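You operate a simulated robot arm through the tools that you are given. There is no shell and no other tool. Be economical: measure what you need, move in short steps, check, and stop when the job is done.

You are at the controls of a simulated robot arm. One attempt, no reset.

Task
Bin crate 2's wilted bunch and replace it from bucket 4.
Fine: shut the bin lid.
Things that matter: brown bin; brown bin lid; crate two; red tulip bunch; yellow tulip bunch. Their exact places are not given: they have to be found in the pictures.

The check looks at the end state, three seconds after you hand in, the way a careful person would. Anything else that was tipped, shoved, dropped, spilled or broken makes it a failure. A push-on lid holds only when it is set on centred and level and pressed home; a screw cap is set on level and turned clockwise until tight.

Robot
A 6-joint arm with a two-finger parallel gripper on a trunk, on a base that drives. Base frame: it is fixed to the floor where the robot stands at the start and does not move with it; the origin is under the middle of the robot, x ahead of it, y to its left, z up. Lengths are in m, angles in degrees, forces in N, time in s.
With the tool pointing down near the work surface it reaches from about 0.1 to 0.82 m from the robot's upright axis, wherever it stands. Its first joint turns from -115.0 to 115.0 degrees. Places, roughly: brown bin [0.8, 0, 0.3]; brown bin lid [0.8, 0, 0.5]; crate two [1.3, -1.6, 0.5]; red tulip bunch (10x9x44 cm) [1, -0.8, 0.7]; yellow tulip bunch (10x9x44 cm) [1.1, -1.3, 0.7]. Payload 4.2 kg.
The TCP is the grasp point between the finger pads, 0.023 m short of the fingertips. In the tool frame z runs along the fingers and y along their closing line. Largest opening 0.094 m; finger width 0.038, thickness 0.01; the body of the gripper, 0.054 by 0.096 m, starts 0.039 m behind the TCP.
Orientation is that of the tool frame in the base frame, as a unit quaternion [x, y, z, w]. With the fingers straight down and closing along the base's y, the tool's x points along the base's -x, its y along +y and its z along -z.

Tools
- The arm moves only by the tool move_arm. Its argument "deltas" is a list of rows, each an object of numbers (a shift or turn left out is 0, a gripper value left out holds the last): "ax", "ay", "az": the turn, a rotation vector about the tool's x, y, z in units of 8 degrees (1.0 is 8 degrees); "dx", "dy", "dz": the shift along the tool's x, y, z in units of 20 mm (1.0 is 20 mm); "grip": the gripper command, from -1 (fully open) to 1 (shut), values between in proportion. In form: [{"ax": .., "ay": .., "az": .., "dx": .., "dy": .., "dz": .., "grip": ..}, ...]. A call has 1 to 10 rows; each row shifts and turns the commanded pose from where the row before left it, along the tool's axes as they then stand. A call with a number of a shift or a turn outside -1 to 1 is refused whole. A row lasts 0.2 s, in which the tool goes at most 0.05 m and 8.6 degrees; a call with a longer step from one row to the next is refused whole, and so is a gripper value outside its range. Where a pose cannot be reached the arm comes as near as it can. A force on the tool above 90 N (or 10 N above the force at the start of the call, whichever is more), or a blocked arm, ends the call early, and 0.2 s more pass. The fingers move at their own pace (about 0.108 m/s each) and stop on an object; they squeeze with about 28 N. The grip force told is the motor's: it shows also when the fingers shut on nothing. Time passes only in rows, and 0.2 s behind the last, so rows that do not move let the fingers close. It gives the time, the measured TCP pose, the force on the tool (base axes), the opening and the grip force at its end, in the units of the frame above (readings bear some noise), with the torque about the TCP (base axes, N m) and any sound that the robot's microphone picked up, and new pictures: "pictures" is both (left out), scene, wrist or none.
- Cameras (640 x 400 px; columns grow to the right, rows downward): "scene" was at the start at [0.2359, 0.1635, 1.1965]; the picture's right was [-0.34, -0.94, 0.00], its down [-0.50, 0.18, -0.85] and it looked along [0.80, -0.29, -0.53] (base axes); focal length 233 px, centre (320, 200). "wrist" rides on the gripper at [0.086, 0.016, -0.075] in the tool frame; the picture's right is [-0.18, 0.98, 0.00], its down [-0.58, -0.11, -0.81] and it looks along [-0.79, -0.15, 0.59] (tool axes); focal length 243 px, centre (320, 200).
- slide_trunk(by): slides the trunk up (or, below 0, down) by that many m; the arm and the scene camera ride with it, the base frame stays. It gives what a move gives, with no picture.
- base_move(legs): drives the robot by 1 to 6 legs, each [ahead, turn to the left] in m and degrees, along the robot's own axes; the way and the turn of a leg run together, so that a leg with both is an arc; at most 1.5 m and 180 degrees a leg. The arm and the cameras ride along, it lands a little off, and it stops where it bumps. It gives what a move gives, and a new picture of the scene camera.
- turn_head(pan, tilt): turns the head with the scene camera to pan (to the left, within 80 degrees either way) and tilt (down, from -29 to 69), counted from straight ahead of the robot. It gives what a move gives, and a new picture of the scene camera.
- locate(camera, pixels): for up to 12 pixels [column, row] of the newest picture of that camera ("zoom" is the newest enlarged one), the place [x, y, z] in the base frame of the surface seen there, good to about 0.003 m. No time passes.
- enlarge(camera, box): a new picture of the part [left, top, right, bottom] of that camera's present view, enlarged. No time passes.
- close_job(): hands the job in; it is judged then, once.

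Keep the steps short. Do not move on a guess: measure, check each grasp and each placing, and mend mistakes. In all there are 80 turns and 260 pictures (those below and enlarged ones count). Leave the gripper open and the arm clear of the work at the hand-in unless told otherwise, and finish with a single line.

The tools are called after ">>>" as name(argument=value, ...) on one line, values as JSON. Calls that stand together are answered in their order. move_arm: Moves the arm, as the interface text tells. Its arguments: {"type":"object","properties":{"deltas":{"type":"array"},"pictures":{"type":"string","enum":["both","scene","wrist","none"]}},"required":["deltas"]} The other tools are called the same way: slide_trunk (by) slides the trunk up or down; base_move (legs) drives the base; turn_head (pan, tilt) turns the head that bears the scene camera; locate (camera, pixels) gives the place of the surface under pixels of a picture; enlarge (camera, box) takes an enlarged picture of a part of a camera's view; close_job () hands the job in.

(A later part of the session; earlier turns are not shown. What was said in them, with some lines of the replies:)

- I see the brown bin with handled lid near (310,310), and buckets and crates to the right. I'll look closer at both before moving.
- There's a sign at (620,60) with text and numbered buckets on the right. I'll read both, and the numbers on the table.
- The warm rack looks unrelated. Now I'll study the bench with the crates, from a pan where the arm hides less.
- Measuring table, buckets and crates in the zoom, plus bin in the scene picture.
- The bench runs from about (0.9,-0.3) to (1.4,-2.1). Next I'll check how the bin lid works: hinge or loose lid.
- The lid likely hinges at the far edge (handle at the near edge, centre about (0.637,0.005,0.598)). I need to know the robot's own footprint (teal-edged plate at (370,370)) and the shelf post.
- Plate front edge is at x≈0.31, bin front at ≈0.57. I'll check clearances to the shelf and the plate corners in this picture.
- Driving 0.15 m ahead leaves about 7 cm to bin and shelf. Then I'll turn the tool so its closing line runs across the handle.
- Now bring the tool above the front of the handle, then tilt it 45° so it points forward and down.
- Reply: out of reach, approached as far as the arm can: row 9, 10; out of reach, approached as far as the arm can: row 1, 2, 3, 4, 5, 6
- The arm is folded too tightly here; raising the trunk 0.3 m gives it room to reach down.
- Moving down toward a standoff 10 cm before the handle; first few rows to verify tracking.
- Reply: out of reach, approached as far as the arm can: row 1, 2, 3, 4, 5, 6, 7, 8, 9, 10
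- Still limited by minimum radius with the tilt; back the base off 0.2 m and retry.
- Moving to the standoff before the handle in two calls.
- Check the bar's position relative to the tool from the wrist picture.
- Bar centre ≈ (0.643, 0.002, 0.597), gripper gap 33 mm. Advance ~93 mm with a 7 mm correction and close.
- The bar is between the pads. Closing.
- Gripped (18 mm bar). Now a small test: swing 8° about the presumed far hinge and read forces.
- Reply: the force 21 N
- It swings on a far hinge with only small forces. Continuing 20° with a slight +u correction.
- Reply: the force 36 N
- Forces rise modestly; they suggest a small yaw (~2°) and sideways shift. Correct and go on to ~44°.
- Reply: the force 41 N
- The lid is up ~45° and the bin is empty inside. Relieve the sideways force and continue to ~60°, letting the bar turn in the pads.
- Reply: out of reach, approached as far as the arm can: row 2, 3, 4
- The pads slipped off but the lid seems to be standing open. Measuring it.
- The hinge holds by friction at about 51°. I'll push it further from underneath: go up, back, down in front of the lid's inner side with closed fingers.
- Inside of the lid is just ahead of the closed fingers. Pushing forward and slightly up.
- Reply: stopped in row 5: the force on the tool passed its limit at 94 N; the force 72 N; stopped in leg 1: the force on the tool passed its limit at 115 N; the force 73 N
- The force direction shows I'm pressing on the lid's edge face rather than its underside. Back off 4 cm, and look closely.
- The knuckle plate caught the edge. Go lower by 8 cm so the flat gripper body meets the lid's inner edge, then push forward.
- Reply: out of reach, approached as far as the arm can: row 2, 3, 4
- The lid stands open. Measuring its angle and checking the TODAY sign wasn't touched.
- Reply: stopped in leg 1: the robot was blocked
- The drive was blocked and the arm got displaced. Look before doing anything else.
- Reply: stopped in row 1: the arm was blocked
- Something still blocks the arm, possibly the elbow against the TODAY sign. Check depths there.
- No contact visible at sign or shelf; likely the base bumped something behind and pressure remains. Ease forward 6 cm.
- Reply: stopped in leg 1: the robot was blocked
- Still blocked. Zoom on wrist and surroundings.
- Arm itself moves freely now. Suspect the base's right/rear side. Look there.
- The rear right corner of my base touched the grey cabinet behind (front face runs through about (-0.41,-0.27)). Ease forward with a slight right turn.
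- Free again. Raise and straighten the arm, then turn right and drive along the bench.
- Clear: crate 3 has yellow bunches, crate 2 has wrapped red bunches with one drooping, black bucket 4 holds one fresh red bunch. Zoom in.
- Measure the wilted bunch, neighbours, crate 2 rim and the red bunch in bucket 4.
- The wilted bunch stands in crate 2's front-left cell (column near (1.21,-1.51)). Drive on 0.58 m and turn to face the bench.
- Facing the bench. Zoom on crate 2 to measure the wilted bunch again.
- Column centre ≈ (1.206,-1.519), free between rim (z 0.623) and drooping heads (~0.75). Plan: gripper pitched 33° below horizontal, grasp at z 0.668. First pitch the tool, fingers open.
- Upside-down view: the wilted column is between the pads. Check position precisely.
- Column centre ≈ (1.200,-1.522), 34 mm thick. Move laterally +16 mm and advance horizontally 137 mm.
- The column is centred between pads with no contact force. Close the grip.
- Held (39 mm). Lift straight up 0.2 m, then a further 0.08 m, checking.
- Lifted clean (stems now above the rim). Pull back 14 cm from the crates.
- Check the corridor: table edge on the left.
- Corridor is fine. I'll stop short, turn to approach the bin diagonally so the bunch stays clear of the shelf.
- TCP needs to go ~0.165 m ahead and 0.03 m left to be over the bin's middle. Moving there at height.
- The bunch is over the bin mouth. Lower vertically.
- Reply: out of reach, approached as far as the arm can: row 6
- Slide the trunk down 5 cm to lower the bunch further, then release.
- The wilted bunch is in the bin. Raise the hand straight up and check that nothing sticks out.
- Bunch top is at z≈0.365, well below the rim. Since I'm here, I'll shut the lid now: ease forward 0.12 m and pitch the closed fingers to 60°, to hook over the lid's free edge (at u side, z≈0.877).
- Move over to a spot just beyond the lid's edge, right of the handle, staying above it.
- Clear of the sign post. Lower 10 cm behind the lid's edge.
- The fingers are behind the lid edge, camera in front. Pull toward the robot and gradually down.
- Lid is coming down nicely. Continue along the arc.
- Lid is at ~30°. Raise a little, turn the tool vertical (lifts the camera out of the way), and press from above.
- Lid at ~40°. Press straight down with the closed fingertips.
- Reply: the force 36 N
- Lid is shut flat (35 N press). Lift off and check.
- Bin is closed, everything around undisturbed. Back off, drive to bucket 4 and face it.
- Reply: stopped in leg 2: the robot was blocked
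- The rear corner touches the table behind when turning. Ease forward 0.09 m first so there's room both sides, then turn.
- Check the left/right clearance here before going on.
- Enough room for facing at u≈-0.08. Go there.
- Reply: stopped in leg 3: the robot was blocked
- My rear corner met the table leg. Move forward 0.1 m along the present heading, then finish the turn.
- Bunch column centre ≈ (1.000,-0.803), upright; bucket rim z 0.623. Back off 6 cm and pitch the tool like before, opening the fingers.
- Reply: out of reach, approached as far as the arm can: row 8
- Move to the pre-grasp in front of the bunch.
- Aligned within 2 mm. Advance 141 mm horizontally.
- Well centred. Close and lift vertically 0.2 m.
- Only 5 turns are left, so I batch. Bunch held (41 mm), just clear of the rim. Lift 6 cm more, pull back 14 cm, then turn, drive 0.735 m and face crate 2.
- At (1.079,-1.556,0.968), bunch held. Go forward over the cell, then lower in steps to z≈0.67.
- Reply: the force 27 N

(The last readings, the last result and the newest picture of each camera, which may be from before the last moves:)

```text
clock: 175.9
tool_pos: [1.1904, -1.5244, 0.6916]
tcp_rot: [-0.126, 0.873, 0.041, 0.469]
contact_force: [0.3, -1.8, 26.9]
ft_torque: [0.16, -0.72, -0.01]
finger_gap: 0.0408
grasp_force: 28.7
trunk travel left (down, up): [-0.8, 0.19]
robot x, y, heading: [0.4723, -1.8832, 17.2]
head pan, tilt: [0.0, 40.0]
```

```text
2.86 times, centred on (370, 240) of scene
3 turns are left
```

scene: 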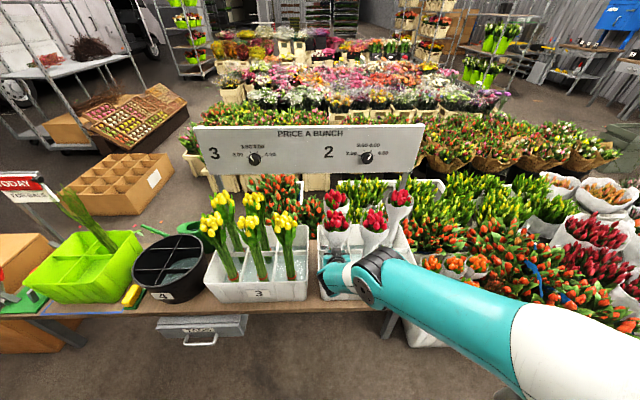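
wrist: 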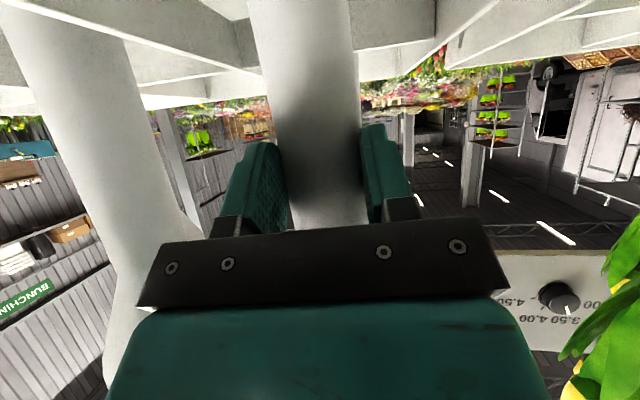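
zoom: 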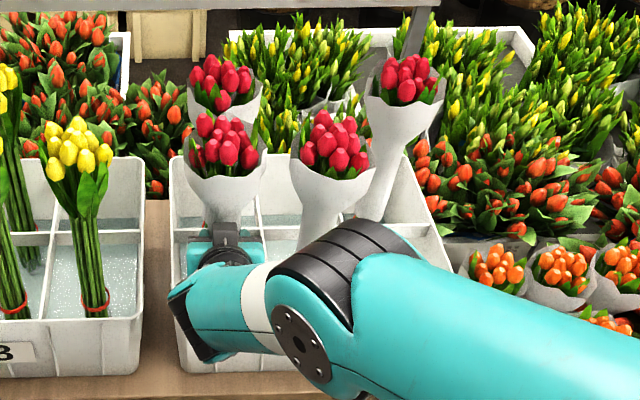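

Bottom contact felt (27 N up) at z≈0.692, collar level with its neighbours. Relax slightly, open, and pull straight back.

>>> move_arm(deltas=[{"dx": -0.2, "dz": -0.14}, {"grip": 0}, {"grip": -0.5}, {"grip": -1}, {"grip": -1}, {"grip": -1}], pictures="none")

>>> move_arm(deltas=[{"dx": 0.558, "dz": -0.83}, {"dx": 0.558, "dz": -0.83}, {"dx": 0.558, "dz": -0.83}, {"dx": 0.558, "dz": -0.83}, {"dx": 0.558, "dz": -0.83}, {"dx": 0.558, "dz": -0.83}, {"dx": 0.558, "dz": -0.83}, {"dx": 0.558, "dz": -0.83}], pictures="both")

>>> enlarge(camera="scene", box=[300, 170, 440, 310])

>>> enlarge(camera="wrist", box=[160, 0, 480, 220])

```text
clock: 177.3
tool_pos: [1.1883, -1.5238, 0.6921]
tcp_rot: [-0.127, 0.875, 0.04, 0.466]
contact_force: [-1.1, -0.6, -0.2]
ft_torque: [0.03, -0.02, -0.01]
finger_gap: 0.094
grasp_force: 0.1
trunk travel left (down, up): [-0.8, 0.19]
robot x, y, heading: [0.4738, -1.879, 16.9]
head pan, tilt: [0.0, 40.0]
```

```text
clock: 179.1
tool_pos: [1.0346, -1.566, 0.695]
tcp_rot: [-0.127, 0.874, 0.04, 0.467]
contact_force: [-0.2, 0.6, -0.8]
ft_torque: [0.0, -0.01, 0.0]
finger_gap: 0.0943
grasp_force: 0.0
trunk travel left (down, up): [-0.8, 0.19]
robot x, y, heading: [0.4771, -1.8762, 17.1]
head pan, tilt: [0.0, 40.0]
```

scene: 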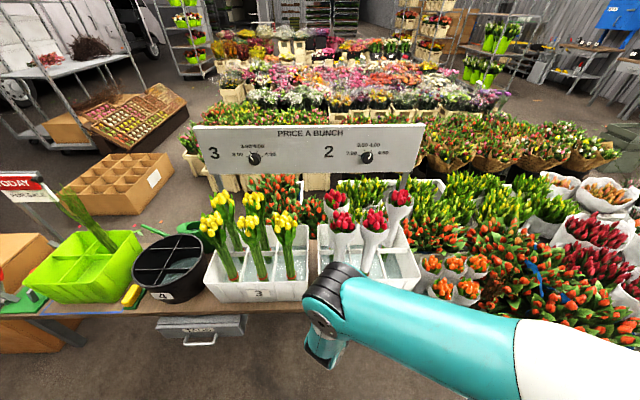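
wrist: 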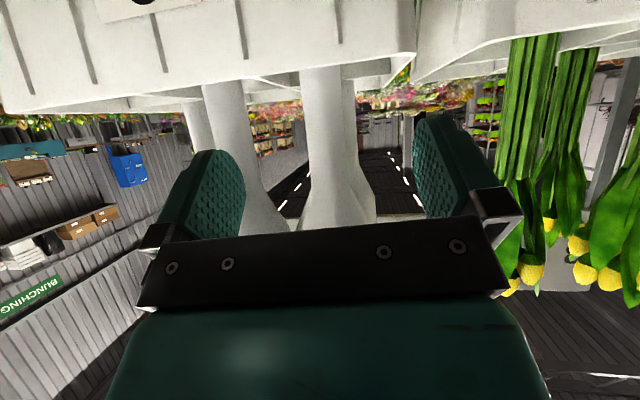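

```text
2.86 times, centred on (370, 240) of scene
```

zoom: 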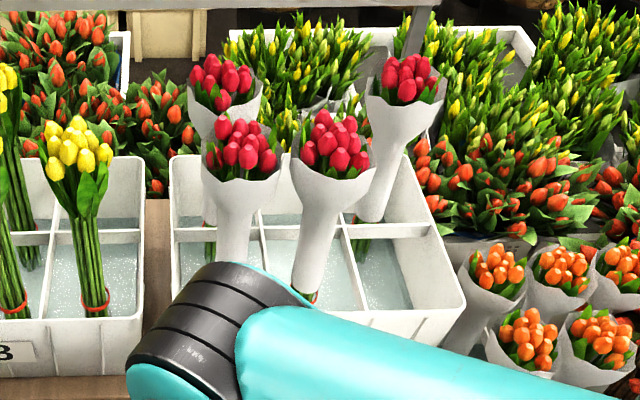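

```text
1.82 times, centred on (320, 110) of wrist
2 turns are left
```

zoom: 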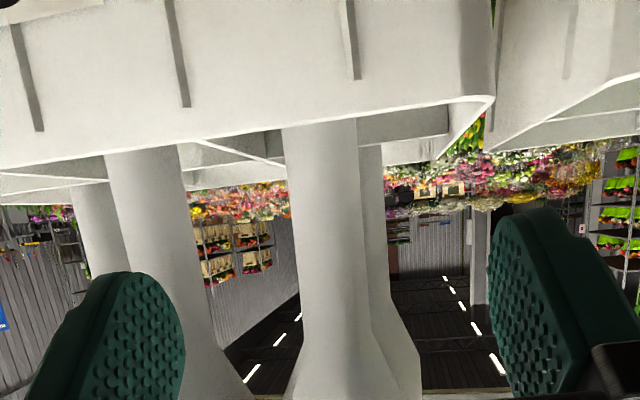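

The fresh red bunch stands in crate 2's front-left cell like its neighbours. Retract the arm a bit further and raise it clear, with a last look.

>>> move_arm(deltas=[{"dx": 0.2, "dz": -0.6}, {"dx": -0.826, "dz": -0.56, "dy": -0.05}, {"dx": -0.826, "dz": -0.56, "dy": -0.05}, {"dx": -0.826, "dz": -0.56, "dy": -0.05}, {"dx": -0.826, "dz": -0.56, "dy": -0.05}, {"dx": -0.826, "dz": -0.56, "dy": -0.05}, {"dx": -0.826, "dz": -0.56, "dy": -0.05}], pictures="scene")

```text
clock: 180.7
tool_pos: [1.0231, -1.5725, 0.8171]
tcp_rot: [-0.128, 0.874, 0.04, 0.467]
contact_force: [0.4, -0.5, 0.1]
ft_torque: [0.03, 0.01, 0.02]
finger_gap: 0.0941
grasp_force: 0.0
trunk travel left (down, up): [-0.8, 0.19]
robot x, y, heading: [0.4731, -1.8793, 17.0]
head pan, tilt: [0.0, 40.0]
1 turns are left
```

scene: 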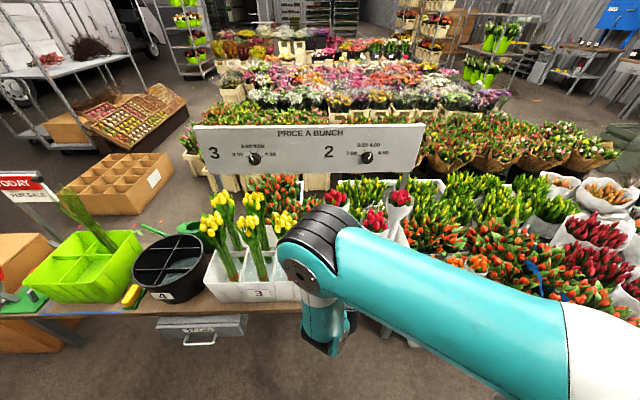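

Gripper is open and the arm is clear of the crates; handing in.

>>> close_job()

```text
The job is handed in.
```

The wilted bunch from crate 2 is in the brown bin with its lid shut, and the red bunch from bucket 4 now stands in its place; the base lightly bumped the grey cabinet and the wooden table while manoeuvring, and I saw nothing moved.
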